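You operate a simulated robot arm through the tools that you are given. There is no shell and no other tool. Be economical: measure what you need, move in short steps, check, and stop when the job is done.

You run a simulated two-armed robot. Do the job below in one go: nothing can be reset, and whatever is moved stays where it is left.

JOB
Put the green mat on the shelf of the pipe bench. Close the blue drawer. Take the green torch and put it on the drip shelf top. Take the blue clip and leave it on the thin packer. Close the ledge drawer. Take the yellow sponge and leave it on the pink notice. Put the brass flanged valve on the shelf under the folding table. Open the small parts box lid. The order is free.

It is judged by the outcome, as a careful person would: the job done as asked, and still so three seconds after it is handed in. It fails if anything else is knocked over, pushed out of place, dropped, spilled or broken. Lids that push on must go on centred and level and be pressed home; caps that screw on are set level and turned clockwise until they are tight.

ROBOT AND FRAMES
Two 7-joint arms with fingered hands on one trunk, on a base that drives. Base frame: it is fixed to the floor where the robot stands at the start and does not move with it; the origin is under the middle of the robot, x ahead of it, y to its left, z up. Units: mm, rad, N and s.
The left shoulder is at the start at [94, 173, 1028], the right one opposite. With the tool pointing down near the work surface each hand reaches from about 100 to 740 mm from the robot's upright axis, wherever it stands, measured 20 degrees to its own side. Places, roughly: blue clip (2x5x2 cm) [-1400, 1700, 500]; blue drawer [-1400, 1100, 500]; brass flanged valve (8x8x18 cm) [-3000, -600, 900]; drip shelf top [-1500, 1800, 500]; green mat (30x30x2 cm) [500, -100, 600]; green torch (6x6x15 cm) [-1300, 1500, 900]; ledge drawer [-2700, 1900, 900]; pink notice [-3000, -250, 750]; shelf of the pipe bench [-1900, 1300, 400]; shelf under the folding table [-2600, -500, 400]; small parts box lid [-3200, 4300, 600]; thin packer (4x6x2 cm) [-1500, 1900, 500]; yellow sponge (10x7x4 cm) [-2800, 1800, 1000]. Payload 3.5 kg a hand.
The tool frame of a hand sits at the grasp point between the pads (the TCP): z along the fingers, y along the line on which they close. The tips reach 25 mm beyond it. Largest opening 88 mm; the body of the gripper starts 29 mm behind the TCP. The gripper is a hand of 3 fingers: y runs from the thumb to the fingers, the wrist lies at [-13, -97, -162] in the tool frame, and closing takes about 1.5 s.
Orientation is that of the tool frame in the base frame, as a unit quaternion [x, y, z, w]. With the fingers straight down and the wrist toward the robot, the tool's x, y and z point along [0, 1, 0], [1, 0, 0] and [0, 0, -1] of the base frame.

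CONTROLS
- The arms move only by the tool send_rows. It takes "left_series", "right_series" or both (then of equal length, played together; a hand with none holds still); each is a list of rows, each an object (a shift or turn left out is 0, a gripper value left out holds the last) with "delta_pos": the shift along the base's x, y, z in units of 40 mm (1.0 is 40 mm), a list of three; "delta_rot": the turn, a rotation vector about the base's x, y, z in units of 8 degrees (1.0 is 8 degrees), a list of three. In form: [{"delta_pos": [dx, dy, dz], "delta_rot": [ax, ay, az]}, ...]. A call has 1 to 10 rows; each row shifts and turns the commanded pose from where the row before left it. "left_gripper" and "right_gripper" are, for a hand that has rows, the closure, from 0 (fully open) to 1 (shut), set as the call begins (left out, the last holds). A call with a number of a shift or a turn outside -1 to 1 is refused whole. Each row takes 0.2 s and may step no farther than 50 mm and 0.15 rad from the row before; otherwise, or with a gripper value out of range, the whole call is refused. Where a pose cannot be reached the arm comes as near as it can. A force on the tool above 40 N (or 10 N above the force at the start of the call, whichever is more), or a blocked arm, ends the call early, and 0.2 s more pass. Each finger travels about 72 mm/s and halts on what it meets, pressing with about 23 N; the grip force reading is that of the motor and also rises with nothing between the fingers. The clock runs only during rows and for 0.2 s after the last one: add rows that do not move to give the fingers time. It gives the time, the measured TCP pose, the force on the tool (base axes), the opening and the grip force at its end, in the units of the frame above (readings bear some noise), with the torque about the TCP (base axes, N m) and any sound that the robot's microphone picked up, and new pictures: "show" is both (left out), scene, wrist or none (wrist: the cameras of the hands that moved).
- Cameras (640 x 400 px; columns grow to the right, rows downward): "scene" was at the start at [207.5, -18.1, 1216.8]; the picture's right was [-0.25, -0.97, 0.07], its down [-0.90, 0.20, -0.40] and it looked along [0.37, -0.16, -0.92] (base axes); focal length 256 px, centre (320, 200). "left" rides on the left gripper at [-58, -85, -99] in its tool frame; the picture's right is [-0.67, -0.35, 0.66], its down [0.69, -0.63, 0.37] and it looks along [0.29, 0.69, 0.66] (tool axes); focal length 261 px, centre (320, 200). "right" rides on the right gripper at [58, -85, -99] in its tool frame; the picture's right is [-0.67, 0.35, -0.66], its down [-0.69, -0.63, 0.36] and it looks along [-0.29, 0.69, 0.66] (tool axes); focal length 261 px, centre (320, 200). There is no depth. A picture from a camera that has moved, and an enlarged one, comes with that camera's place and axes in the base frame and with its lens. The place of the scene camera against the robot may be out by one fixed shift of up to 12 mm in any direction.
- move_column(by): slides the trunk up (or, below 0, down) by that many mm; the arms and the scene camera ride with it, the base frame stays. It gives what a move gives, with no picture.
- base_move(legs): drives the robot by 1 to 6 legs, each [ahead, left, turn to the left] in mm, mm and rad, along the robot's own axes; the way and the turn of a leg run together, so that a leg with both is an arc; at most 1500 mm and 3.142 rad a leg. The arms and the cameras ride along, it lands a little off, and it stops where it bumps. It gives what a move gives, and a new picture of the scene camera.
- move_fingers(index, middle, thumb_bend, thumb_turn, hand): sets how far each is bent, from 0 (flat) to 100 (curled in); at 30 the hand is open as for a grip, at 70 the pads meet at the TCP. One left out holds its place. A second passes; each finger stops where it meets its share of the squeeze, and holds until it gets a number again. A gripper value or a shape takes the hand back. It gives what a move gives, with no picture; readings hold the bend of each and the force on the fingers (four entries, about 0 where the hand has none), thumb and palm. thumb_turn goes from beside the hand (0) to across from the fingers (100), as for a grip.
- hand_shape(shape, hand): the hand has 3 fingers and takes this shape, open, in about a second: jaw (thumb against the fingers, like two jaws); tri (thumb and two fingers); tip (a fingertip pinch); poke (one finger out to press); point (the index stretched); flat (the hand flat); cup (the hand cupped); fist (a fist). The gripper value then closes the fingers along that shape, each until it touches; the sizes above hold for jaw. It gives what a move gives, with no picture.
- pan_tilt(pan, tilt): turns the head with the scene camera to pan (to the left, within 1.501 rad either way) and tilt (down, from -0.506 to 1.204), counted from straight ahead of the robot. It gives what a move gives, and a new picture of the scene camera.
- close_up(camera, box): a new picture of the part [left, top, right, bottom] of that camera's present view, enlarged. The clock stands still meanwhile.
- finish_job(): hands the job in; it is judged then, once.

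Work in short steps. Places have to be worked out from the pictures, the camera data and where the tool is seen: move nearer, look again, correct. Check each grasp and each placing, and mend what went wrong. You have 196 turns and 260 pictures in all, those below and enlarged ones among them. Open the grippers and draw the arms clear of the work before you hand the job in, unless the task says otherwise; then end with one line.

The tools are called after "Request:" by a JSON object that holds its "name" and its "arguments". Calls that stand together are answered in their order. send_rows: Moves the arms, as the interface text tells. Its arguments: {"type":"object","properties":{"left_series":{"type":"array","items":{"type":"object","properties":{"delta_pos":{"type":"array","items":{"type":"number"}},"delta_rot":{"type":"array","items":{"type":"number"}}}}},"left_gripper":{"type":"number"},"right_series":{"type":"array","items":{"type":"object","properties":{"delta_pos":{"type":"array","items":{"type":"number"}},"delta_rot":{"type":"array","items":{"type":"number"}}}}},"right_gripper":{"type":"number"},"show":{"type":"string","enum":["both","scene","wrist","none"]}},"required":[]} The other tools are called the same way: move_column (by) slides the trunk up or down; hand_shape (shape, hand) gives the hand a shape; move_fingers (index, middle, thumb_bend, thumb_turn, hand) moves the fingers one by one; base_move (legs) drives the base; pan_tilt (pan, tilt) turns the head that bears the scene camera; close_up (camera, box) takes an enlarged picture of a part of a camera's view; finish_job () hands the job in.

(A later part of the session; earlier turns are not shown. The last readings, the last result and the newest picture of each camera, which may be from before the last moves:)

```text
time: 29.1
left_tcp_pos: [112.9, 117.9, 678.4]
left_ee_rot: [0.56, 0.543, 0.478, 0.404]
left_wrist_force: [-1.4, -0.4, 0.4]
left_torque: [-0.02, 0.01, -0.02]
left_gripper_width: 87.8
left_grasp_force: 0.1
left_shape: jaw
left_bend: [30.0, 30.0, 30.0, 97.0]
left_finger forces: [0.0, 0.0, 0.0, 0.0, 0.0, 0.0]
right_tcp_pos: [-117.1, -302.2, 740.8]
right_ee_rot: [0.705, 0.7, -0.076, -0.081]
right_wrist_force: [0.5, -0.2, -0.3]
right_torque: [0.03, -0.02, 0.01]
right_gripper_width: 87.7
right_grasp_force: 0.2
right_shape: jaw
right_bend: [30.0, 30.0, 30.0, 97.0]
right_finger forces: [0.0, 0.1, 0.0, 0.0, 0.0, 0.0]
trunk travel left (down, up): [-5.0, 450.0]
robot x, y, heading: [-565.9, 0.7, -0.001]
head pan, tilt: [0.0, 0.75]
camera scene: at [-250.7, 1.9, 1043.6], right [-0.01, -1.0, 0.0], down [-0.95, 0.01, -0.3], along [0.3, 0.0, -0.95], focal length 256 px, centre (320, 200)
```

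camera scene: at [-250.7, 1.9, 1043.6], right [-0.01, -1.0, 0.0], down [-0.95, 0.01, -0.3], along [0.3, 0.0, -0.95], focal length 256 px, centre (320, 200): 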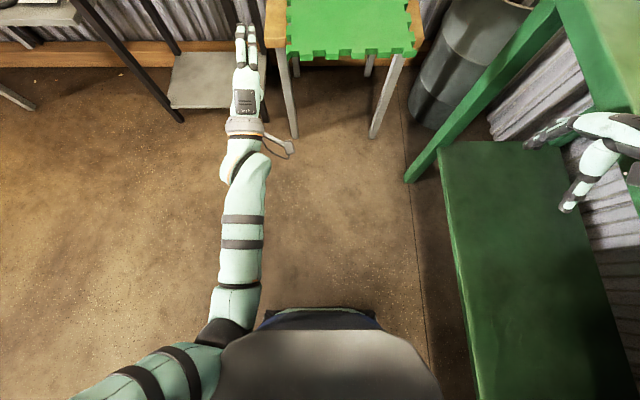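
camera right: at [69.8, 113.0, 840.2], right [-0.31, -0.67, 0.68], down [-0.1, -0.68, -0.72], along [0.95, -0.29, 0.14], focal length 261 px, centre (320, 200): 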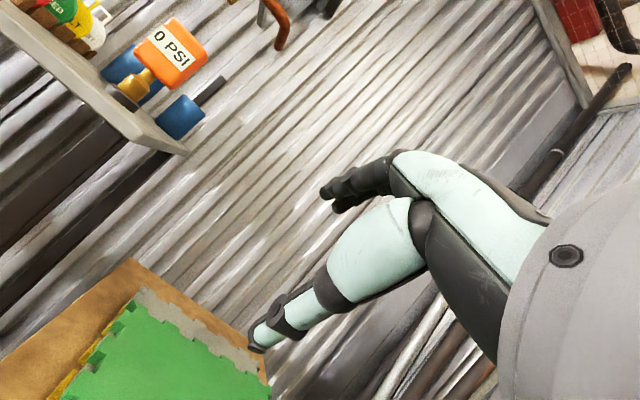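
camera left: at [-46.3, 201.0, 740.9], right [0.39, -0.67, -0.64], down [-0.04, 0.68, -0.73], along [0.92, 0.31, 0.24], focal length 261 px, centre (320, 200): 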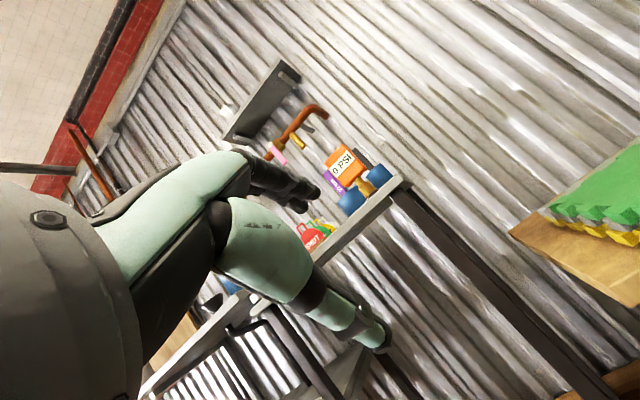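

The left hand is level and at y=118 but blocked from going further right. I'll turn the robot 0.25 rad right to aim it at the mat middle, lifting the right hand clear first.

Request:
{"name": "send_rows", "arguments": {"right_series": [{"delta_pos": [-0.2, 0.6, 0.7]}, {"delta_pos": [-0.2, 0.6, 0.7]}, {"delta_pos": [-0.2, 0.6, 0.7]}, {"delta_pos": [-0.2, 0.6, 0.7]}], "left_series": [{"delta_pos": [0, 0, -0.4]}, {"delta_pos": [0, 0, -0.4]}, {"delta_pos": [0, 0, -0.4]}, {"delta_pos": [0, 0, -0.4]}], "show": "none"}}

Request:
{"name": "base_move", "arguments": {"legs": [[0, 0, -0.25]]}}

```text
time: 30.3
left_tcp_pos: [116.8, 122.4, 584.7]
left_ee_rot: [0.571, 0.548, 0.471, 0.389]
left_wrist_force: [0.0, 0.5, 0.1]
left_torque: [0.01, 0.02, -0.02]
left_gripper_width: 88.0
left_grasp_force: 0.1
left_shape: jaw
left_bend: [30.0, 30.0, 30.0, 98.0]
left_finger forces: [0.0, 0.0, 0.0, 0.1, 0.0, 0.1]
right_tcp_pos: [-121.6, -245.9, 819.5]
right_ee_rot: [0.704, 0.7, -0.085, -0.089]
right_wrist_force: [0.2, -0.2, 0.3]
right_torque: [0.01, 0.05, 0.03]
right_gripper_width: 87.8
right_grasp_force: 0.1
right_shape: jaw
right_bend: [30.0, 30.0, 30.0, 98.0]
right_finger forces: [0.0, 0.1, 0.0, 0.1, 0.0, 0.0]
right hand out of reach, approached as far as the arm can: row 1, 2, 3
trunk travel left (down, up): [-5.0, 450.0]
robot x, y, heading: [-570.3, 2.0, -0.006]
head pan, tilt: [0.0, 0.75]
stopped in row 4 (left hand): the arm was blocked; the commanded pose is now the measured one
```

```text
time: 31.6
left_tcp_pos: [127.6, -38.3, 588.7]
left_ee_rot: [0.63, 0.476, 0.423, 0.444]
left_wrist_force: [0.4, -0.3, -0.4]
left_torque: [0.02, -0.01, -0.01]
left_gripper_width: 87.9
left_grasp_force: 0.0
left_shape: jaw
left_bend: [30.0, 30.0, 30.0, 98.0]
left_finger forces: [0.0, 0.0, 0.1, 0.1, 0.1, 0.0]
right_tcp_pos: [-191.5, -337.5, 826.3]
right_ee_rot: [0.777, 0.618, -0.072, -0.095]
right_wrist_force: [7.1, 15.8, -3.1]
right_torque: [0.43, -0.05, 0.93]
right_gripper_width: 86.8
right_grasp_force: 0.0
right_shape: jaw
right_bend: [31.0, 25.0, 30.0, 98.0]
right_finger forces: [0.0, 16.0, 0.0, 0.0, 0.0, 0.1]
trunk travel left (down, up): [-5.0, 450.0]
robot x, y, heading: [-569.4, 0.2, -0.238]
head pan, tilt: [0.0, 0.75]
stopped in leg 1: the force on the tool passed its limit at 58 N (the readings are from after the stop); the commanded pose is now the measured one
camera scene: at [-251.9, -70.1, 1032.4], right [-0.24, -0.97, 0.0], down [-0.93, 0.23, -0.29], along [0.28, -0.07, -0.96], focal length 256 px, centre (320, 200)
```

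scene: 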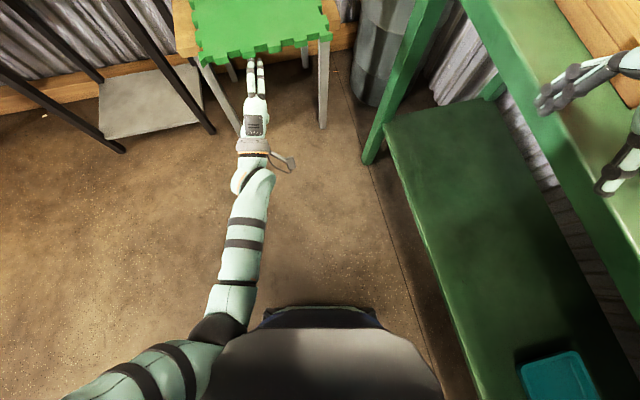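

The right hand touches something over the bench. I look at it before moving it away.

Request:
{"name": "close_up", "arguments": {"camera": "right", "box": [0, 0, 640, 400]}}

Request:
{"name": "close_up", "arguments": {"camera": "scene", "box": [480, 0, 640, 200]}}

```text
1.00 times, centred on (320, 200) of right (not enlarged: the box is as wide or as high as the picture)
camera zoom: at [-236.9, -268.2, 942.2], right [0.33, -0.77, 0.55], down [-0.83, -0.51, -0.21], along [0.44, -0.39, -0.81], focal length 261 px, centre (320, 200)
```

zoom: 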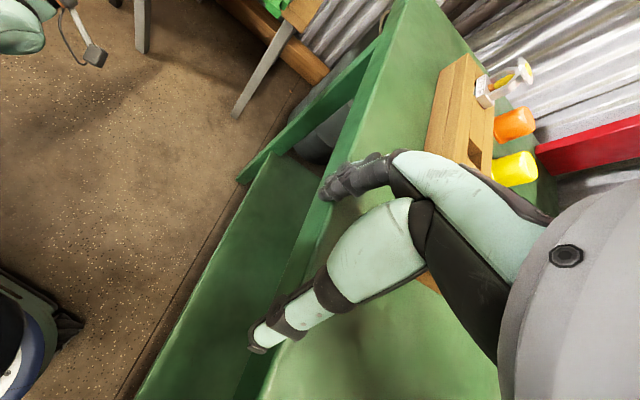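

```text
2.00 times, centred on (560, 100) of scene
camera zoom: at [-251.9, -70.1, 1032.4], right [-0.24, -0.97, 0.0], down [-0.93, 0.23, -0.29], along [0.28, -0.07, -0.96], focal length 513 px, centre (-160, 400)
```

zoom: 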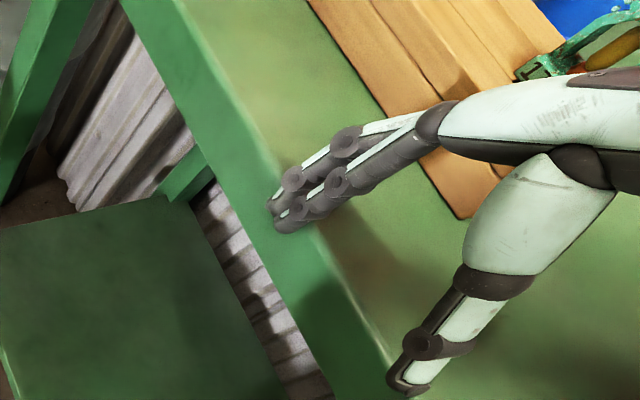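

The hand rests against something beside the wooden block. I ease it left and up.

Request:
{"name": "send_rows", "arguments": {"right_series": [{"delta_pos": [0, 0.5, 0]}, {"delta_pos": [0, 0.8, 0.3]}, {"delta_pos": [0, 0.8, 0.5]}, {"delta_pos": [0, 0.2, 0.5]}], "show": "both"}}

```text
time: 32.6
left_tcp_pos: [125.7, -40.3, 590.4]
left_ee_rot: [0.629, 0.475, 0.425, 0.445]
left_wrist_force: [0.3, 0.3, 0.1]
left_torque: [0.0, -0.03, -0.02]
left_gripper_width: 88.1
left_grasp_force: 0.2
left_shape: jaw
left_bend: [30.0, 30.0, 30.0, 98.0]
left_finger forces: [0.0, 0.0, 0.0, 0.0, 0.0, 0.0]
right_tcp_pos: [-187.9, -250.9, 881.7]
right_ee_rot: [0.779, 0.616, -0.071, -0.096]
right_wrist_force: [0.6, 0.5, -0.4]
right_torque: [0.0, -0.02, 0.02]
right_gripper_width: 87.7
right_grasp_force: 0.0
right_shape: jaw
right_bend: [30.0, 30.0, 30.0, 98.0]
right_finger forces: [0.1, 0.0, 0.0, 0.0, 0.1, 0.0]
right hand out of reach, approached as far as the arm can: row 1
trunk travel left (down, up): [-5.0, 450.0]
robot x, y, heading: [-569.2, -1.2, -0.237]
head pan, tilt: [0.0, 0.75]
camera scene: at [-253.5, -72.5, 1032.9], right [-0.24, -0.97, 0.0], down [-0.93, 0.23, -0.29], along [0.28, -0.07, -0.96], focal length 256 px, centre (320, 200)
camera right: at [-232.7, -181.0, 999.3], right [0.33, -0.77, 0.55], down [-0.84, -0.51, -0.21], along [0.44, -0.39, -0.81], focal length 261 px, centre (320, 200)
```

scene: 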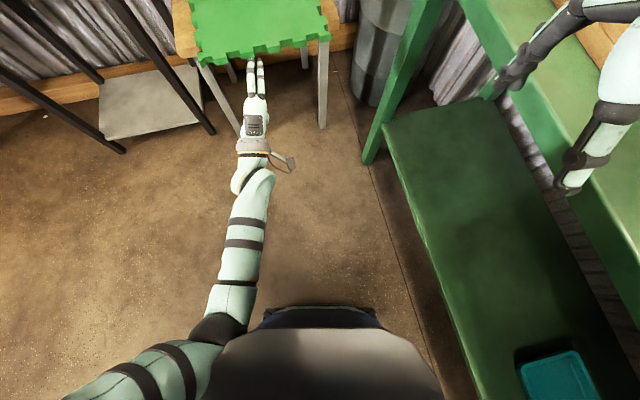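
right: 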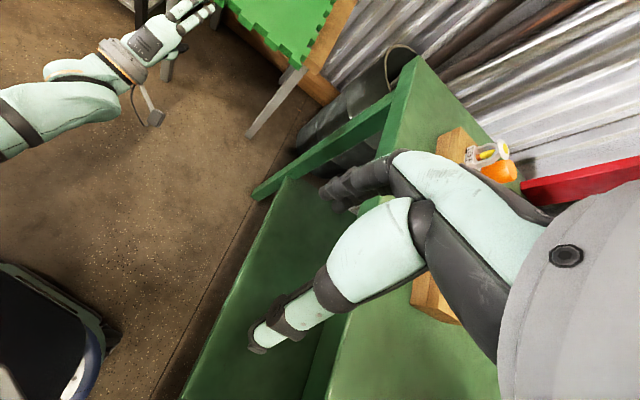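

Clear now, and nothing toppled. I advance the left hand so that the mat edge enters between thumb (below) and fingers (above).

Request:
{"name": "send_rows", "arguments": {"left_series": [{"delta_pos": [0.8, -0.15, -0.07]}, {"delta_pos": [0.8, -0.15, -0.07]}, {"delta_pos": [0.8, -0.15, -0.07]}, {"delta_pos": [0.8, -0.15, -0.07]}, {"delta_pos": [0, 0, 0]}], "show": "both"}}

```text
time: 33.8
left_tcp_pos: [252.2, -65.3, 577.4]
left_ee_rot: [0.63, 0.476, 0.424, 0.443]
left_wrist_force: [-0.2, 1.1, -0.2]
left_torque: [-0.01, 0.0, -0.02]
left_gripper_width: 87.9
left_grasp_force: 0.0
left_shape: jaw
left_bend: [30.0, 30.0, 30.0, 98.0]
left_finger forces: [0.0, 0.0, 0.0, 0.0, 0.0, 0.0]
right_tcp_pos: [-188.2, -249.8, 881.5]
right_ee_rot: [0.778, 0.617, -0.071, -0.096]
right_wrist_force: [1.1, -0.7, 0.6]
right_torque: [0.02, -0.01, -0.03]
right_gripper_width: 87.7
right_grasp_force: 0.1
right_shape: jaw
right_bend: [30.0, 30.0, 30.0, 98.0]
right_finger forces: [0.0, 0.0, 0.0, 0.0, 0.0, 0.1]
trunk travel left (down, up): [-5.0, 450.0]
robot x, y, heading: [-568.8, -2.3, -0.245]
head pan, tilt: [0.0, 0.75]
camera scene: at [-253.3, -72.5, 1032.8], right [-0.24, -0.97, 0.0], down [-0.93, 0.23, -0.29], along [0.28, -0.07, -0.96], focal length 256 px, centre (320, 200)
camera left: at [127.7, -92.9, 515.0], right [0.42, -0.7, -0.57], down [0.34, 0.71, -0.62], along [0.84, 0.07, 0.54], focal length 261 px, centre (320, 200)
```

scene: 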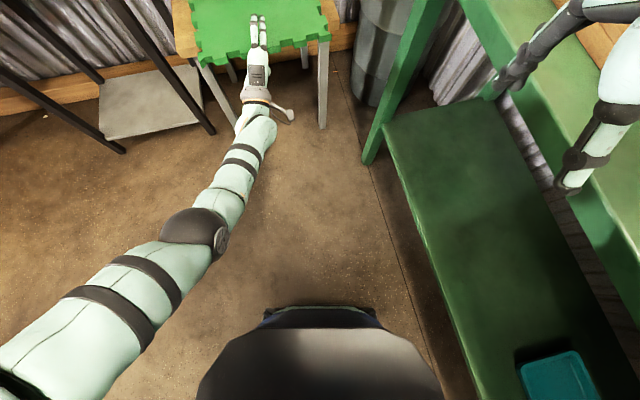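
left: 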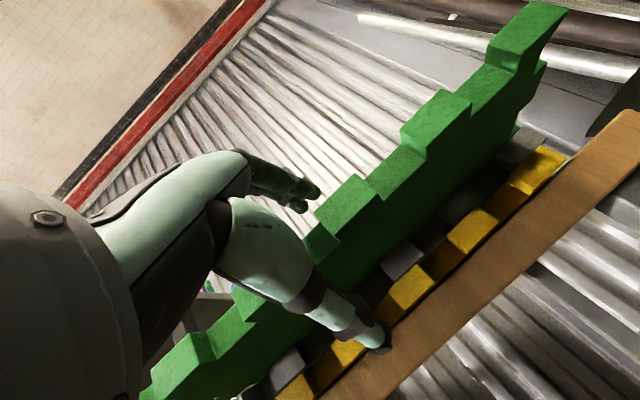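

The green edge lies between thumb and fingers. Close.

Request:
{"name": "send_rows", "arguments": {"left_series": [{}, {}, {}, {}, {}, {}, {}, {}], "left_gripper": 1, "show": "wrist"}}

```text
time: 35.6
left_tcp_pos: [252.3, -65.5, 576.6]
left_ee_rot: [0.631, 0.475, 0.424, 0.444]
left_wrist_force: [0.2, -1.5, 0.9]
left_torque: [-0.09, -0.16, 0.03]
left_gripper_width: 14.9
left_grasp_force: 23.8
left_shape: jaw
left_bend: [74.0, 60.0, 74.0, 100.0]
left_finger forces: [13.7, 7.4, 0.1, 0.0, 20.1, 0.1]
right_tcp_pos: [-188.8, -250.2, 881.4]
right_ee_rot: [0.778, 0.616, -0.071, -0.096]
right_wrist_force: [-0.8, 0.3, -0.2]
right_torque: [0.01, 0.04, -0.01]
right_gripper_width: 87.6
right_grasp_force: 0.0
right_shape: jaw
right_bend: [30.0, 30.0, 30.0, 98.0]
right_finger forces: [0.0, 0.0, 0.2, 0.0, 0.0, 0.1]
trunk travel left (down, up): [-5.0, 450.0]
robot x, y, heading: [-565.4, 2.6, -0.242]
head pan, tilt: [0.0, 0.75]
camera left: at [127.3, -93.1, 514.9], right [0.42, -0.7, -0.57], down [0.34, 0.71, -0.62], along [0.84, 0.07, 0.54], focal length 261 px, centre (320, 200)
```

left: 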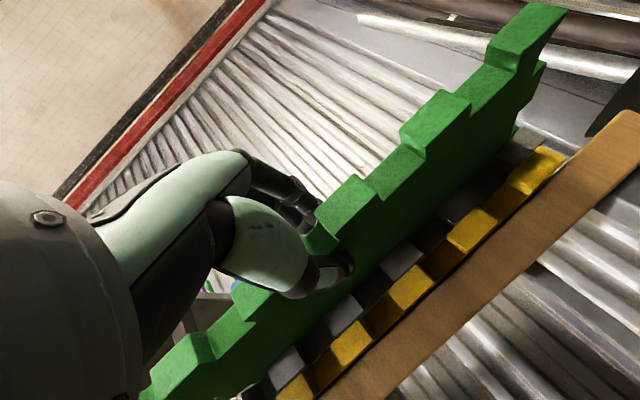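

Gripped (23.8 N). Lift slowly and check.

Request:
{"name": "send_rows", "arguments": {"left_series": [{"delta_pos": [0, 0, 0.4]}, {"delta_pos": [0, 0, 0.4]}, {"delta_pos": [0, 0, 0.4]}, {"delta_pos": [0, 0, 0.4]}, {}], "show": "both"}}

```text
time: 36.8
left_tcp_pos: [254.7, -65.6, 644.8]
left_ee_rot: [0.631, 0.475, 0.424, 0.443]
left_wrist_force: [1.2, -0.7, -0.9]
left_torque: [0.03, 0.13, 0.0]
left_gripper_width: 15.0
left_grasp_force: 23.5
left_shape: jaw
left_bend: [73.0, 60.0, 76.0, 100.0]
left_finger forces: [14.1, 6.6, 0.1, 0.0, 21.9, 0.1]
right_tcp_pos: [-189.4, -250.0, 881.1]
right_ee_rot: [0.778, 0.616, -0.072, -0.096]
right_wrist_force: [0.7, 0.7, 0.1]
right_torque: [0.04, 0.0, -0.01]
right_gripper_width: 87.7
right_grasp_force: 0.0
right_shape: jaw
right_bend: [30.0, 30.0, 30.0, 98.0]
right_finger forces: [0.0, 0.1, 0.0, 0.1, 0.1, 0.0]
trunk travel left (down, up): [-5.0, 450.0]
robot x, y, heading: [-567.9, 0.9, -0.245]
head pan, tilt: [0.0, 0.75]
camera scene: at [-252.9, -72.6, 1032.7], right [-0.24, -0.97, 0.0], down [-0.93, 0.23, -0.29], along [0.28, -0.07, -0.96], focal length 256 px, centre (320, 200)
camera left: at [128.9, -92.4, 580.1], right [0.42, -0.7, -0.57], down [0.34, 0.71, -0.62], along [0.84, 0.07, 0.54], focal length 261 px, centre (320, 200)
```

scene: 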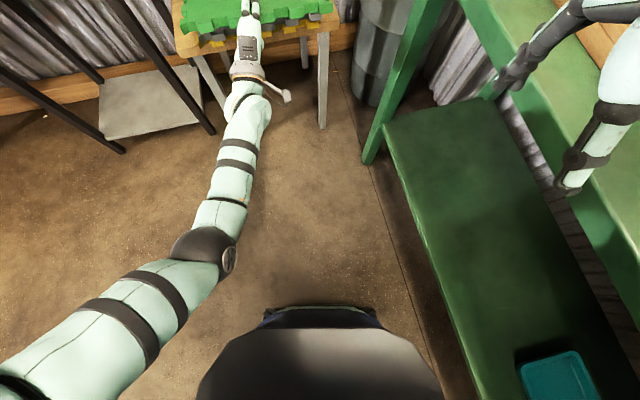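
left: 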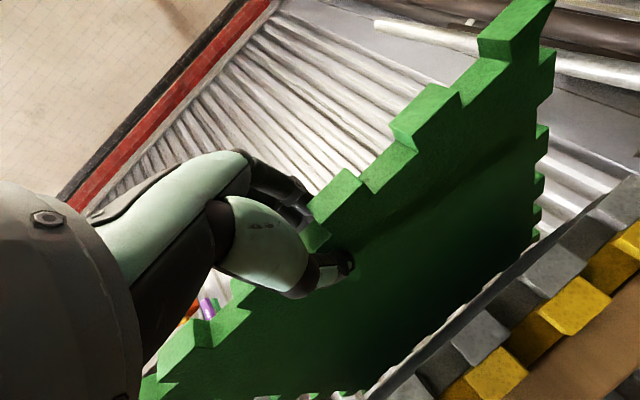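

The mat hangs well. I raise the trunk, then back away from the stool.

Request:
{"name": "move_column", "arguments": {"by": 120}}

Request:
{"name": "base_move", "arguments": {"legs": [[-350, 0, 0]]}}

```text
time: 38.3
left_tcp_pos: [249.9, -63.7, 841.6]
left_ee_rot: [0.606, 0.46, 0.446, 0.471]
left_wrist_force: [-0.4, -0.4, -1.4]
left_torque: [0.02, 0.13, -0.01]
left_gripper_width: 15.1
left_grasp_force: 23.4
left_shape: jaw
left_bend: [73.0, 60.0, 76.0, 100.0]
left_finger forces: [14.4, 7.3, 0.0, 0.0, 23.0, 0.0]
right_tcp_pos: [-188.0, -251.2, 1001.8]
right_ee_rot: [0.778, 0.616, -0.073, -0.097]
right_wrist_force: [-0.4, 0.3, 0.0]
right_torque: [-0.02, 0.01, -0.01]
right_gripper_width: 88.0
right_grasp_force: 0.1
right_shape: jaw
right_bend: [30.0, 30.0, 30.0, 98.0]
right_finger forces: [0.0, 0.0, 0.0, 0.0, 0.0, 0.0]
trunk travel left (down, up): [-125.0, 330.0]
robot x, y, heading: [-569.5, 2.2, -0.24]
head pan, tilt: [0.0, 0.75]
```

```text
time: 40.6
left_tcp_pos: [-89.4, 17.2, 842.3]
left_ee_rot: [0.607, 0.458, 0.445, 0.473]
left_wrist_force: [0.3, 0.5, -1.5]
left_torque: [0.04, 0.19, -0.03]
left_gripper_width: 15.3
left_grasp_force: 23.1
left_shape: jaw
left_bend: [73.0, 60.0, 76.0, 100.0]
left_finger forces: [14.4, 7.4, 0.0, 0.0, 22.8, 0.0]
right_tcp_pos: [-529.3, -168.7, 1001.1]
right_ee_rot: [0.779, 0.615, -0.072, -0.095]
right_wrist_force: [-0.4, -0.5, -0.4]
right_torque: [-0.02, -0.01, -0.03]
right_gripper_width: 88.0
right_grasp_force: 0.2
right_shape: jaw
right_bend: [30.0, 30.0, 30.0, 98.0]
right_finger forces: [0.0, 0.0, 0.1, 0.0, 0.0, 0.0]
trunk travel left (down, up): [-125.0, 330.0]
robot x, y, heading: [-906.8, 86.6, -0.244]
head pan, tilt: [0.0, 0.75]
camera scene: at [-694.7, 35.9, 1224.5], right [-0.24, -0.97, 0.0], down [-0.83, 0.21, -0.51], along [0.49, -0.12, -0.86], focal length 256 px, centre (320, 200)
```

scene: 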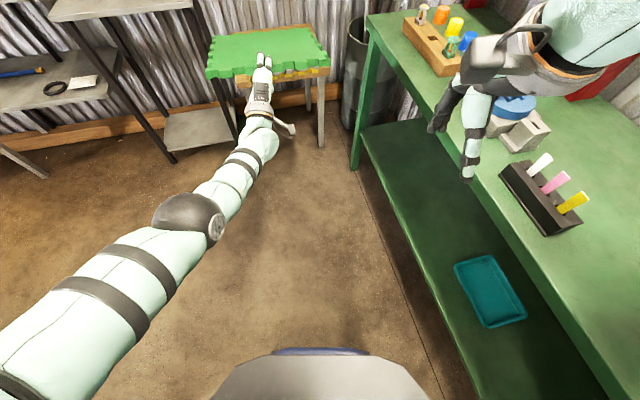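

The mat is light and nearly level. I draw the hand in ~280 mm and then look around to the left.

Request:
{"name": "send_rows", "arguments": {"left_series": [{"delta_pos": [-0.95, 0.25, 0]}, {"delta_pos": [-0.95, 0.25, 0]}, {"delta_pos": [-0.95, 0.25, 0]}, {"delta_pos": [-0.95, 0.25, 0]}, {"delta_pos": [-0.95, 0.25, 0]}, {"delta_pos": [-0.95, 0.25, 0]}], "show": "none"}}

Request:
{"name": "pan_tilt", "arguments": {"pan": 1.45, "tilt": 0.35}}

```text
time: 42.0
left_tcp_pos: [-315.4, 86.0, 842.2]
left_ee_rot: [0.612, 0.444, 0.461, 0.465]
left_wrist_force: [-0.3, 0.1, -0.4]
left_torque: [-0.01, 0.08, 0.01]
left_gripper_width: 15.2
left_grasp_force: 22.5
left_shape: jaw
left_bend: [73.0, 60.0, 77.0, 100.0]
left_finger forces: [14.4, 8.1, 0.1, 0.0, 23.3, 0.0]
right_tcp_pos: [-530.0, -168.6, 1001.7]
right_ee_rot: [0.78, 0.615, -0.07, -0.096]
right_wrist_force: [-0.6, 0.5, 0.3]
right_torque: [0.0, -0.01, -0.03]
right_gripper_width: 88.0
right_grasp_force: 0.1
right_shape: jaw
right_bend: [30.0, 30.0, 30.0, 98.0]
right_finger forces: [0.1, 0.0, 0.1, 0.1, 0.0, 0.0]
trunk travel left (down, up): [-125.0, 330.0]
robot x, y, heading: [-905.5, 86.7, -0.243]
head pan, tilt: [0.0, 0.75]
```

```text
time: 43.6
left_tcp_pos: [-317.5, 84.6, 837.2]
left_ee_rot: [0.614, 0.446, 0.458, 0.462]
left_wrist_force: [0.9, 0.0, -1.6]
left_torque: [0.01, 0.16, 0.03]
left_gripper_width: 15.0
left_grasp_force: 22.4
left_shape: jaw
left_bend: [73.0, 60.0, 77.0, 100.0]
left_finger forces: [14.6, 7.9, 0.0, 0.0, 23.8, 0.1]
right_tcp_pos: [-529.5, -168.3, 1001.3]
right_ee_rot: [0.78, 0.615, -0.071, -0.096]
right_wrist_force: [0.2, 0.3, 0.0]
right_torque: [-0.03, -0.02, 0.0]
right_gripper_width: 88.0
right_grasp_force: 0.0
right_shape: jaw
right_bend: [30.0, 30.0, 30.0, 98.0]
right_finger forces: [0.1, 0.0, 0.0, 0.0, 0.0, 0.0]
trunk travel left (down, up): [-125.0, 330.0]
robot x, y, heading: [-907.1, 87.2, -0.246]
head pan, tilt: [1.45, 0.351]
camera scene: at [-729.0, 139.8, 1278.9], right [0.89, -0.35, -0.28], down [-0.38, -0.26, -0.89], along [0.24, 0.9, -0.36], focal length 256 px, centre (320, 200)
```

scene: 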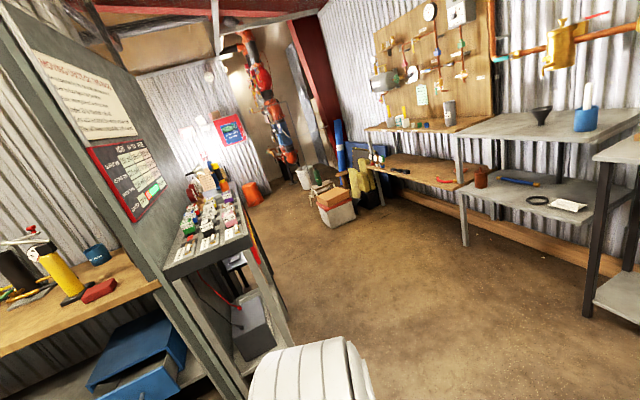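

A partition with a display table stands at left; a wooden bench with the blue drawer is left of it, facing -y. I turn left partly and look further round.

Request:
{"name": "base_move", "arguments": {"legs": [[0, 0, 0.8]]}}

```text
time: 46.0
left_tcp_pos: [-494.7, 509.0, 837.9]
left_ee_rot: [0.392, 0.65, 0.602, 0.248]
left_wrist_force: [0.5, 0.0, -1.0]
left_torque: [-0.1, 0.15, 0.01]
left_gripper_width: 15.2
left_grasp_force: 23.4
left_shape: jaw
left_bend: [73.0, 60.0, 77.0, 100.0]
left_finger forces: [14.6, 8.1, 0.1, 0.1, 23.6, 0.0]
right_tcp_pos: [-461.5, 180.5, 1002.2]
right_ee_rot: [0.479, 0.87, -0.103, -0.06]
right_wrist_force: [0.3, 0.1, 0.4]
right_torque: [-0.01, 0.0, -0.01]
right_gripper_width: 87.9
right_grasp_force: 0.1
right_shape: jaw
right_bend: [30.0, 30.0, 30.0, 98.0]
right_finger forces: [0.0, 0.1, 0.1, 0.1, 0.0, 0.1]
trunk travel left (down, up): [-125.0, 330.0]
robot x, y, heading: [-904.9, 84.2, 0.556]
head pan, tilt: [1.45, 0.351]
camera scene: at [-819.0, 249.2, 1278.9], right [0.87, 0.4, -0.28], down [-0.08, -0.45, -0.89], along [-0.48, 0.8, -0.36], focal length 256 px, centre (320, 200)
```

scene: 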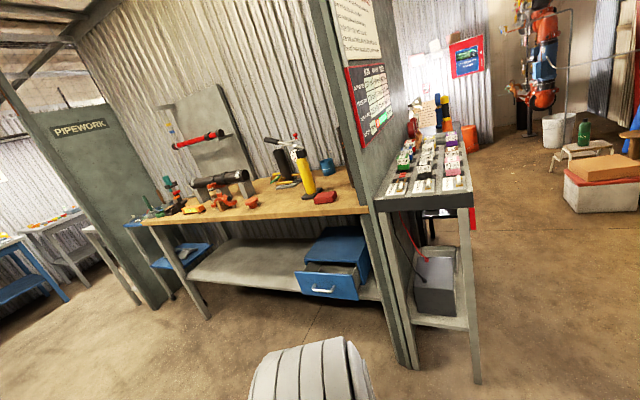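

This is the pipe bench: grey shelf below, blue drawer open at its right end. I turn to face it and strafe left in front of the free shelf.

Request:
{"name": "pan_tilt", "arguments": {"pan": 0.4, "tilt": 0.5}}

Request:
{"name": "base_move", "arguments": {"legs": [[0, 0, 1.014], [0, 900, 0]]}}

```text
time: 47.4
left_tcp_pos: [-495.6, 509.4, 836.4]
left_ee_rot: [0.392, 0.649, 0.603, 0.248]
left_wrist_force: [-0.1, 0.2, -0.9]
left_torque: [-0.08, 0.12, 0.02]
left_gripper_width: 15.0
left_grasp_force: 23.2
left_shape: jaw
left_bend: [73.0, 60.0, 77.0, 100.0]
left_finger forces: [14.7, 8.0, 0.1, 0.0, 23.7, 0.1]
right_tcp_pos: [-461.3, 180.3, 1001.0]
right_ee_rot: [0.479, 0.87, -0.103, -0.06]
right_wrist_force: [-0.1, -0.3, 0.1]
right_torque: [0.02, -0.03, 0.02]
right_gripper_width: 87.9
right_grasp_force: 0.1
right_shape: jaw
right_bend: [30.0, 30.0, 30.0, 98.0]
right_finger forces: [0.0, 0.0, 0.0, 0.0, 0.0, 0.1]
trunk travel left (down, up): [-125.0, 330.0]
robot x, y, heading: [-908.7, 86.8, 0.557]
head pan, tilt: [0.4, 0.499]
camera scene: at [-733.0, 235.4, 1245.4], right [0.8, -0.59, -0.11], down [-0.47, -0.51, -0.72], along [0.36, 0.63, -0.69], focal length 256 px, centre (320, 200)
```

scene: 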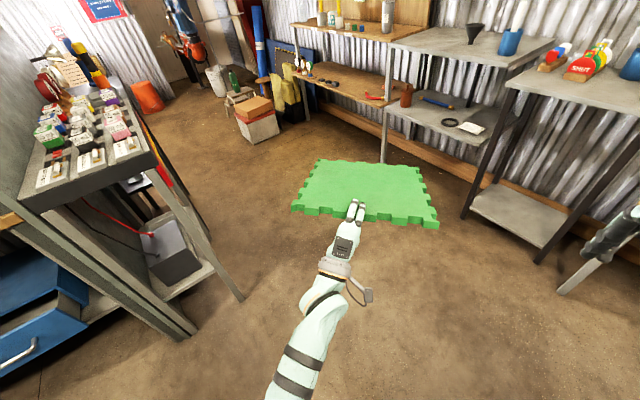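

```text
time: 54.6
left_tcp_pos: [-1923.1, 668.4, 837.4]
left_ee_rot: [0.032, 0.758, 0.647, -0.073]
left_wrist_force: [-0.3, 0.1, -1.3]
left_torque: [-0.12, -0.03, -0.02]
left_gripper_width: 15.3
left_grasp_force: 22.6
left_shape: jaw
left_bend: [73.0, 60.0, 77.0, 100.0]
left_finger forces: [14.6, 8.0, 0.1, 0.0, 23.8, 0.1]
right_tcp_pos: [-1628.4, 520.0, 1001.2]
right_ee_rot: [0.002, 0.993, -0.12, -0.003]
right_wrist_force: [0.0, -0.3, -0.4]
right_torque: [0.01, -0.03, -0.04]
right_gripper_width: 87.8
right_grasp_force: 0.0
right_shape: jaw
right_bend: [30.0, 30.0, 30.0, 98.0]
right_finger forces: [0.1, 0.0, 0.0, 0.0, 0.1, 0.0]
trunk travel left (down, up): [-125.0, 330.0]
robot x, y, heading: [-1785.7, 94.2, 1.559]
head pan, tilt: [0.4, 0.499]
camera scene: at [-1817.2, 316.9, 1245.3], right [0.93, 0.36, -0.11], down [0.18, -0.67, -0.72], along [-0.33, 0.65, -0.69], focal length 256 px, centre (320, 200)
```

scene: 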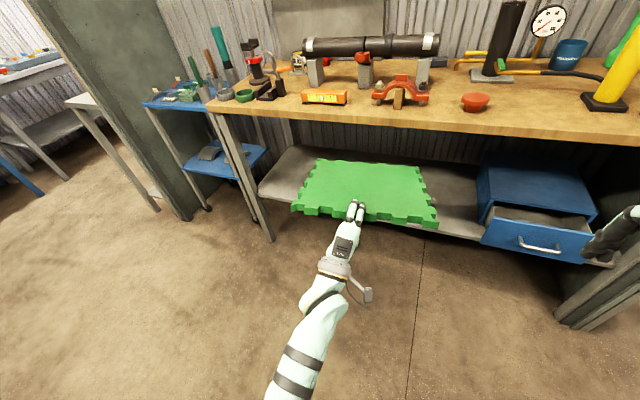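

In position; shelf front edge ≈ y 1066, z≈400. I lower the trunk and the hand so the mat passes under the bench top.

Request:
{"name": "move_column", "arguments": {"by": -120}}

Request:
{"name": "send_rows", "arguments": {"left_series": [{"delta_pos": [0, 0, -0.8]}, {"delta_pos": [0, 0, -0.8]}, {"delta_pos": [0, 0, -0.8]}, {"delta_pos": [0, 0, -0.8]}, {"delta_pos": [0, 0, -0.8]}], "show": "both"}}

```text
time: 56.3
left_tcp_pos: [-1933.1, 637.4, 862.1]
left_ee_rot: [0.031, 0.721, 0.687, -0.086]
left_wrist_force: [0.0, -0.2, -0.8]
left_torque: [-0.12, -0.04, 0.0]
left_gripper_width: 14.9
left_grasp_force: 23.6
left_shape: jaw
left_bend: [73.0, 60.0, 77.0, 100.0]
left_finger forces: [14.1, 7.9, 0.0, 0.1, 22.9, 0.0]
right_tcp_pos: [-1628.9, 469.4, 1026.4]
right_ee_rot: [0.002, 0.999, -0.038, -0.003]
right_wrist_force: [-0.1, -0.6, 0.1]
right_torque: [0.03, -0.02, 0.01]
right_gripper_width: 87.9
right_grasp_force: 0.1
right_shape: jaw
right_bend: [30.0, 30.0, 30.0, 98.0]
right_finger forces: [0.0, 0.1, 0.0, 0.0, 0.1, 0.0]
trunk travel left (down, up): [-65.0, 389.0]
robot x, y, heading: [-1786.1, 94.3, 1.553]
head pan, tilt: [0.4, 0.499]
stopped: the arm was blocked; the commanded pose is now the measured one
```

```text
time: 57.7
left_tcp_pos: [-1918.4, 659.0, 750.8]
left_ee_rot: [0.012, 0.69, 0.721, -0.067]
left_wrist_force: [-0.2, -0.3, -0.8]
left_torque: [-0.25, -0.03, 0.02]
left_gripper_width: 15.0
left_grasp_force: 23.1
left_shape: jaw
left_bend: [73.0, 60.0, 77.0, 100.0]
left_finger forces: [14.7, 8.2, 0.0, 0.0, 24.5, 0.0]
right_tcp_pos: [-1628.8, 471.1, 1031.3]
right_ee_rot: [0.002, 0.999, -0.035, -0.003]
right_wrist_force: [0.4, -0.4, -1.1]
right_torque: [-0.05, 0.0, 0.01]
right_gripper_width: 87.7
right_grasp_force: 0.0
right_shape: jaw
right_bend: [30.0, 30.0, 30.0, 98.0]
right_finger forces: [0.0, 0.0, 0.0, 0.0, 0.1, 0.1]
trunk travel left (down, up): [-65.0, 389.0]
robot x, y, heading: [-1790.8, 94.8, 1.56]
head pan, tilt: [0.4, 0.499]
stopped in row 5 (left hand): the arm was blocked; the commanded pose is now the measured one
camera scene: at [-1816.4, 352.5, 1182.1], right [0.93, 0.35, -0.14], down [0.18, -0.72, -0.67], along [-0.33, 0.59, -0.73], focal length 256 px, centre (320, 200)
camera left: at [-1863.2, 568.3, 655.8], right [0.57, 0.72, -0.39], down [-0.78, 0.33, -0.53], along [-0.25, 0.61, 0.75], focal length 261 px, centre (320, 200)
```

scene: 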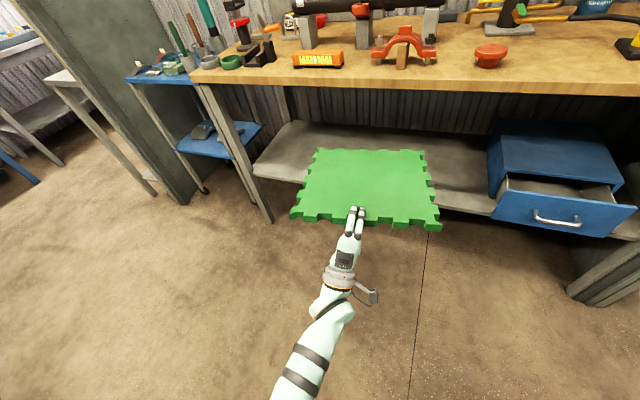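
left: 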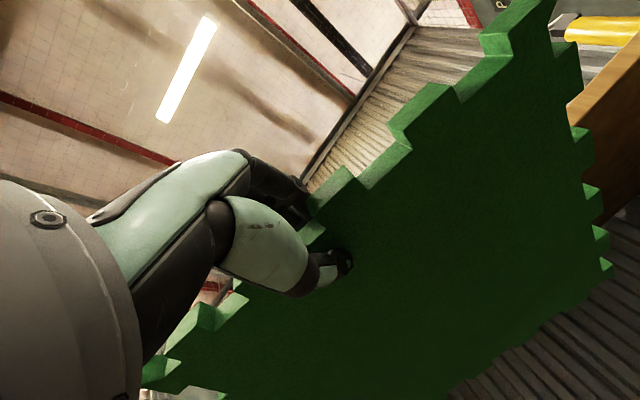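

Too folded to get lower. I pitch the hand ~30° down and extend it while lowering.

Request:
{"name": "send_rows", "arguments": {"left_series": [{"delta_pos": [0, 0.4, 0], "delta_rot": [-0.75, 0, 0]}, {"delta_pos": [0, 0.4, -0.3], "delta_rot": [-0.75, 0, 0]}, {"delta_pos": [0, 0.4, -0.6], "delta_rot": [-0.75, 0, 0]}, {"delta_pos": [0, 0.4, -0.6], "delta_rot": [-0.75, 0, 0]}, {"delta_pos": [0, 0.4, -0.6], "delta_rot": [-0.75, 0, 0]}, {"delta_pos": [0, 0, -0.6]}, {"delta_pos": [0, 0, -0.6]}], "show": "scene"}}

```text
time: 59.0
left_tcp_pos: [-1959.3, 696.2, 590.2]
left_ee_rot: [0.029, 0.886, 0.454, -0.094]
left_wrist_force: [-0.1, 0.3, -1.1]
left_torque: [-0.16, -0.04, 0.05]
left_gripper_width: 14.7
left_grasp_force: 23.3
left_shape: jaw
left_bend: [73.0, 60.0, 77.0, 100.0]
left_finger forces: [14.2, 8.2, 0.0, 0.0, 23.4, 0.1]
right_tcp_pos: [-1629.7, 471.0, 1030.0]
right_ee_rot: [0.001, 0.999, -0.036, -0.003]
right_wrist_force: [-0.1, -0.5, -0.2]
right_torque: [0.01, -0.02, -0.02]
right_gripper_width: 87.7
right_grasp_force: 0.0
right_shape: jaw
right_bend: [30.0, 30.0, 30.0, 98.0]
right_finger forces: [0.0, 0.0, 0.0, 0.0, 0.1, 0.1]
trunk travel left (down, up): [-65.0, 389.0]
robot x, y, heading: [-1786.8, 92.4, 1.558]
head pan, tilt: [0.4, 0.499]
stopped in row 6 (left hand): the arm was blocked; the commanded pose is now the measured one
camera scene: at [-1816.4, 352.9, 1181.5], right [0.93, 0.35, -0.14], down [0.18, -0.73, -0.67], along [-0.33, 0.59, -0.73], focal length 256 px, centre (320, 200)
```

scene: 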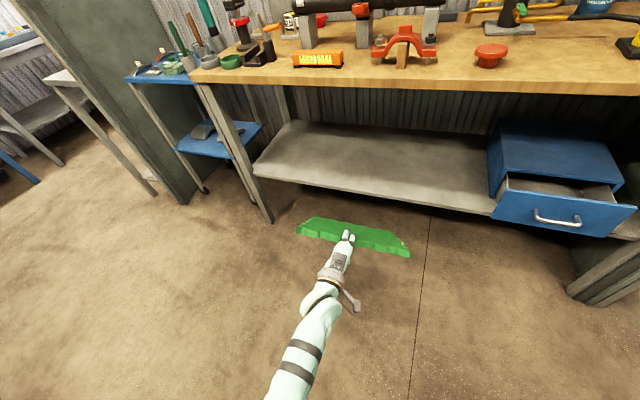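

The mat now slopes ~50°, its far edge would be below the shelf. I pitch back up ~17° and extend, then check.

Request:
{"name": "send_rows", "arguments": {"left_series": [{"delta_pos": [0, 0.5, 0.1], "delta_rot": [0.7, 0, 0]}, {"delta_pos": [0, 0.5, 0.1], "delta_rot": [0.7, 0, 0]}, {"delta_pos": [0, 0.5, 0], "delta_rot": [0.7, 0, 0]}, {"delta_pos": [0, 0.5, 0]}, {"delta_pos": [0, 0, 0]}], "show": "both"}}

```text
time: 60.2
left_tcp_pos: [-1959.3, 771.6, 552.7]
left_ee_rot: [0.018, 0.822, 0.561, -0.096]
left_wrist_force: [0.2, 0.0, -1.5]
left_torque: [-0.13, -0.02, 0.0]
left_gripper_width: 14.9
left_grasp_force: 23.2
left_shape: jaw
left_bend: [73.0, 59.0, 76.0, 100.0]
left_finger forces: [14.0, 8.4, 0.1, 0.0, 23.4, 0.1]
right_tcp_pos: [-1628.2, 483.3, 997.8]
right_ee_rot: [0.002, 0.998, -0.055, -0.002]
right_wrist_force: [0.4, -0.9, 0.0]
right_torque: [0.01, 0.0, 0.0]
right_gripper_width: 87.8
right_grasp_force: 0.0
right_shape: jaw
right_bend: [30.0, 30.0, 30.0, 98.0]
right_finger forces: [0.0, 0.0, 0.0, 0.0, 0.0, 0.0]
trunk travel left (down, up): [-65.0, 389.0]
robot x, y, heading: [-1788.6, 93.0, 1.555]
head pan, tilt: [0.4, 0.499]
camera scene: at [-1816.2, 370.5, 1153.1], right [0.93, 0.35, -0.15], down [0.18, -0.75, -0.64], along [-0.33, 0.56, -0.75], focal length 256 px, centre (320, 200)
camera left: at [-1899.6, 652.6, 500.6], right [0.52, 0.53, -0.67], down [-0.81, 0.05, -0.58], along [-0.28, 0.85, 0.46], focal length 261 px, centre (320, 200)
```

scene: 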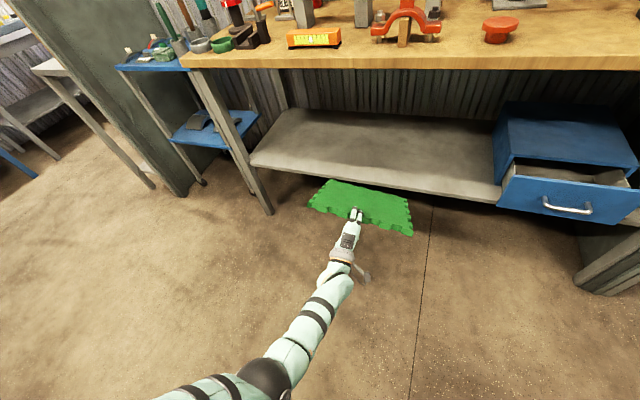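
left: 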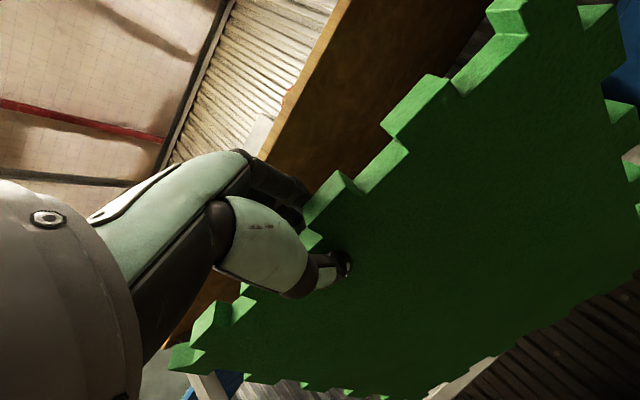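

Now level the hand a bit more and raise slightly before driving the mat in over the shelf.

Request:
{"name": "send_rows", "arguments": {"left_series": [{"delta_pos": [0, 0, 0.2], "delta_rot": [0.6, 0, 0]}, {"delta_pos": [0, 0, 0.2], "delta_rot": [0.6, 0, 0]}, {"delta_pos": [0, 0, 0]}], "show": "none"}}

Request:
{"name": "base_move", "arguments": {"legs": [[150, 0, 0]]}}

```text
time: 61.0
left_tcp_pos: [-1959.0, 771.5, 570.2]
left_ee_rot: [0.01, 0.771, 0.629, -0.096]
left_wrist_force: [0.5, -0.1, -0.7]
left_torque: [-0.16, -0.02, -0.01]
left_gripper_width: 14.8
left_grasp_force: 23.1
left_shape: jaw
left_bend: [73.0, 59.0, 76.0, 100.0]
left_finger forces: [14.2, 8.6, 0.0, 0.1, 23.7, 0.0]
right_tcp_pos: [-1628.3, 481.5, 998.7]
right_ee_rot: [0.003, 0.999, -0.054, -0.003]
right_wrist_force: [-0.3, 0.1, 0.2]
right_torque: [-0.01, -0.01, -0.02]
right_gripper_width: 87.9
right_grasp_force: 0.0
right_shape: jaw
right_bend: [30.0, 30.0, 30.0, 98.0]
right_finger forces: [0.1, 0.0, 0.1, 0.0, 0.0, 0.0]
trunk travel left (down, up): [-65.0, 389.0]
robot x, y, heading: [-1789.5, 94.7, 1.555]
head pan, tilt: [0.4, 0.499]
```

```text
time: 62.3
left_tcp_pos: [-1958.2, 920.7, 570.1]
left_ee_rot: [0.01, 0.772, 0.628, -0.097]
left_wrist_force: [0.7, 0.4, -1.3]
left_torque: [-0.15, -0.02, 0.01]
left_gripper_width: 14.7
left_grasp_force: 22.8
left_shape: jaw
left_bend: [73.0, 59.0, 76.0, 100.0]
left_finger forces: [14.1, 8.5, 0.1, 0.1, 23.6, 0.1]
right_tcp_pos: [-1626.4, 632.1, 998.5]
right_ee_rot: [0.001, 0.999, -0.054, -0.003]
right_wrist_force: [0.1, 1.0, 0.0]
right_torque: [0.0, 0.0, 0.01]
right_gripper_width: 87.7
right_grasp_force: 0.1
right_shape: jaw
right_bend: [30.0, 30.0, 30.0, 98.0]
right_finger forces: [0.0, 0.0, 0.0, 0.0, 0.0, 0.0]
trunk travel left (down, up): [-65.0, 389.0]
robot x, y, heading: [-1786.4, 244.7, 1.56]
head pan, tilt: [0.4, 0.499]
camera scene: at [-1814.4, 519.7, 1153.8], right [0.93, 0.35, -0.15], down [0.18, -0.75, -0.64], along [-0.33, 0.56, -0.75], focal length 256 px, centre (320, 200)
```

scene: 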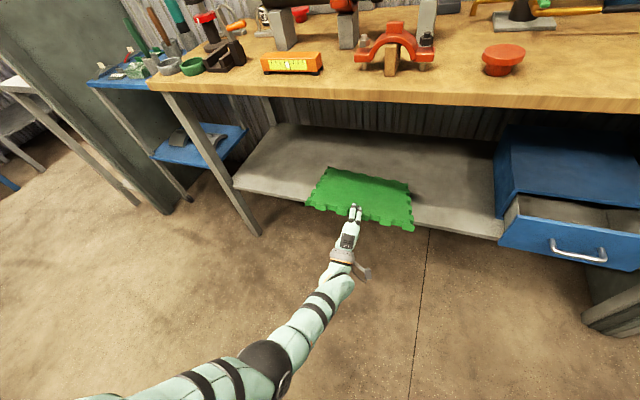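

The far part is over the shelf. I advance 150 mm more.

Request:
{"name": "base_move", "arguments": {"legs": [[160, 0, 0]]}}

```text
time: 63.8
left_tcp_pos: [-1956.5, 1081.3, 569.6]
left_ee_rot: [0.008, 0.772, 0.627, -0.099]
left_wrist_force: [0.7, -0.6, -1.3]
left_torque: [-0.13, -0.03, 0.0]
left_gripper_width: 15.0
left_grasp_force: 23.0
left_shape: jaw
left_bend: [73.0, 59.0, 76.0, 100.0]
left_finger forces: [14.2, 8.6, 0.0, 0.0, 23.8, 0.1]
right_tcp_pos: [-1624.2, 792.0, 997.3]
right_ee_rot: [0.001, 0.998, -0.055, -0.003]
right_wrist_force: [-0.8, -0.3, -0.6]
right_torque: [0.04, 0.0, 0.01]
right_gripper_width: 87.6
right_grasp_force: 0.2
right_shape: jaw
right_bend: [30.0, 30.0, 30.0, 98.0]
right_finger forces: [0.1, 0.1, 0.0, 0.0, 0.0, 0.0]
trunk travel left (down, up): [-65.0, 389.0]
robot x, y, heading: [-1784.1, 401.3, 1.564]
head pan, tilt: [0.4, 0.499]
camera scene: at [-1812.5, 680.2, 1153.8], right [0.93, 0.35, -0.15], down [0.18, -0.75, -0.64], along [-0.33, 0.56, -0.75], focal length 256 px, centre (320, 200)
```

scene: 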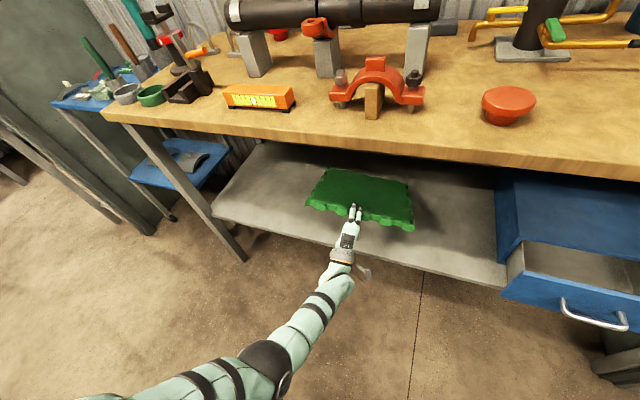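

I lower the hand to about z 447 so the far edge settles on the shelf.

Request:
{"name": "send_rows", "arguments": {"left_series": [{"delta_pos": [0, 0, -0.6]}, {"delta_pos": [0, 0, -0.6]}, {"delta_pos": [0, 0.1, -0.6]}, {"delta_pos": [0, 0.1, -0.6]}, {"delta_pos": [0, 0.1, -0.6]}, {}], "show": "both"}}

```text
time: 65.2
left_tcp_pos: [-1957.1, 1077.0, 543.7]
left_ee_rot: [0.008, 0.772, 0.628, -0.099]
left_wrist_force: [-1.0, 1.0, -1.7]
left_torque: [-0.16, -0.02, 0.0]
left_gripper_width: 15.0
left_grasp_force: 22.9
left_shape: jaw
left_bend: [73.0, 59.0, 76.0, 100.0]
left_finger forces: [14.2, 8.1, 0.0, 0.0, 23.5, 0.1]
left hand out of reach, approached as far as the arm can: row 2, 3, 4, 5
right_tcp_pos: [-1624.7, 791.4, 999.0]
right_ee_rot: [0.002, 0.999, -0.053, -0.003]
right_wrist_force: [0.7, 0.5, -0.3]
right_torque: [0.02, -0.02, 0.0]
right_gripper_width: 87.9
right_grasp_force: 0.1
right_shape: jaw
right_bend: [30.0, 30.0, 30.0, 98.0]
right_finger forces: [0.1, 0.0, 0.1, 0.0, 0.0, 0.0]
trunk travel left (down, up): [-65.0, 389.0]
robot x, y, heading: [-1784.4, 403.8, 1.555]
head pan, tilt: [0.4, 0.499]
camera scene: at [-1812.5, 679.1, 1154.0], right [0.93, 0.35, -0.15], down [0.18, -0.75, -0.64], along [-0.33, 0.57, -0.75], focal length 256 px, centre (320, 200)
camera left: at [-1897.9, 968.0, 472.4], right [0.52, 0.64, -0.57], down [-0.81, 0.15, -0.57], along [-0.28, 0.76, 0.59], focal length 261 px, centre (320, 200)
```

scene: 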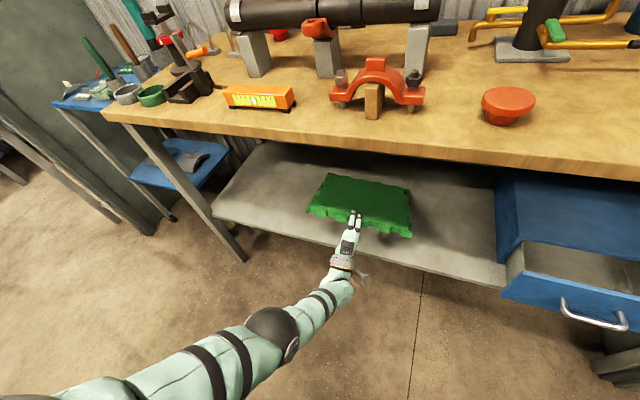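
left: 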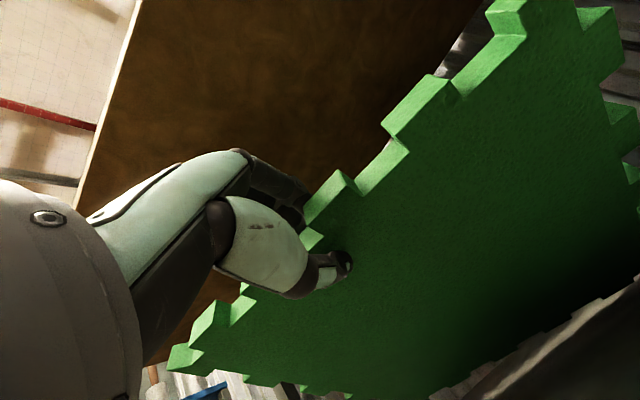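

Out of reach; the trunk has 65 mm left to go down, so I use it.

Request:
{"name": "move_column", "arguments": {"by": -62}}

Request:
{"name": "send_rows", "arguments": {"left_series": [{"delta_pos": [0, 0.1, -0.4], "delta_rot": [-0.4, 0, 0]}, {"delta_pos": [0, 0.1, -0.4], "delta_rot": [-0.4, 0, 0]}, {"delta_pos": [0, 0, 0]}], "show": "both"}}

```text
time: 66.2
left_tcp_pos: [-1957.5, 1075.2, 484.0]
left_ee_rot: [0.009, 0.772, 0.628, -0.098]
left_wrist_force: [0.6, -0.5, -1.0]
left_torque: [-0.03, -0.02, -0.04]
left_gripper_width: 14.8
left_grasp_force: 23.5
left_shape: jaw
left_bend: [74.0, 61.0, 76.0, 100.0]
left_finger forces: [14.7, 6.6, 0.1, 0.1, 21.7, 0.1]
right_tcp_pos: [-1624.5, 791.0, 938.0]
right_ee_rot: [0.001, 0.999, -0.053, -0.002]
right_wrist_force: [0.8, -0.8, -0.3]
right_torque: [-0.02, 0.0, 0.01]
right_gripper_width: 88.1
right_grasp_force: 0.0
right_shape: jaw
right_bend: [30.0, 30.0, 30.0, 98.0]
right_finger forces: [0.0, 0.1, 0.0, 0.1, 0.0, 0.0]
trunk travel left (down, up): [-3.0, 451.0]
robot x, y, heading: [-1786.8, 403.1, 1.56]
head pan, tilt: [0.4, 0.499]
```

```text
time: 67.0
left_tcp_pos: [-1958.9, 1084.1, 452.1]
left_ee_rot: [0.014, 0.806, 0.584, -0.098]
left_wrist_force: [0.1, -1.7, 0.6]
left_torque: [0.24, -0.05, 0.0]
left_gripper_width: 14.5
left_grasp_force: 23.3
left_shape: jaw
left_bend: [74.0, 61.0, 74.0, 100.0]
left_finger forces: [16.2, 7.1, 0.1, 0.0, 22.8, 0.0]
right_tcp_pos: [-1624.8, 790.9, 937.3]
right_ee_rot: [0.0, 0.999, -0.053, -0.002]
right_wrist_force: [0.0, 0.0, -0.6]
right_torque: [0.02, -0.05, -0.01]
right_gripper_width: 87.6
right_grasp_force: 0.0
right_shape: jaw
right_bend: [30.0, 30.0, 30.0, 98.0]
right_finger forces: [0.0, 0.1, 0.0, 0.0, 0.0, 0.1]
trunk travel left (down, up): [-3.0, 451.0]
robot x, y, heading: [-1782.6, 399.1, 1.556]
head pan, tilt: [0.4, 0.499]
camera scene: at [-1811.7, 737.4, 1048.6], right [0.93, 0.32, -0.2], down [0.18, -0.83, -0.53], along [-0.34, 0.46, -0.82], focal length 256 px, centre (320, 200)
camera left: at [-1900.5, 969.5, 392.5], right [0.52, 0.57, -0.64], down [-0.81, 0.08, -0.58], along [-0.28, 0.82, 0.5], focal length 261 px, centre (320, 200)
```

scene: 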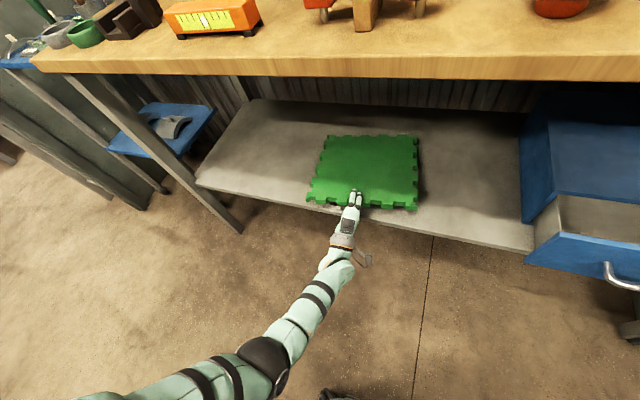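
left: 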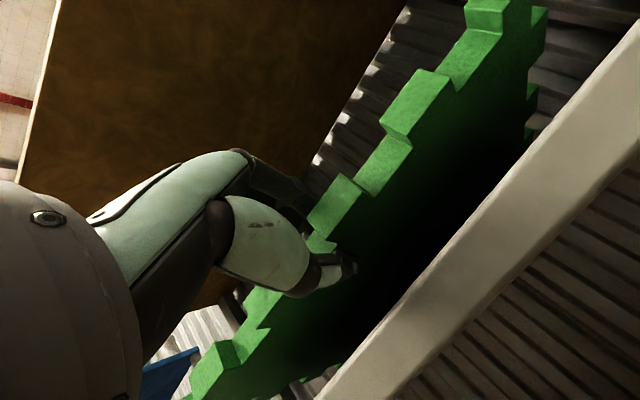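

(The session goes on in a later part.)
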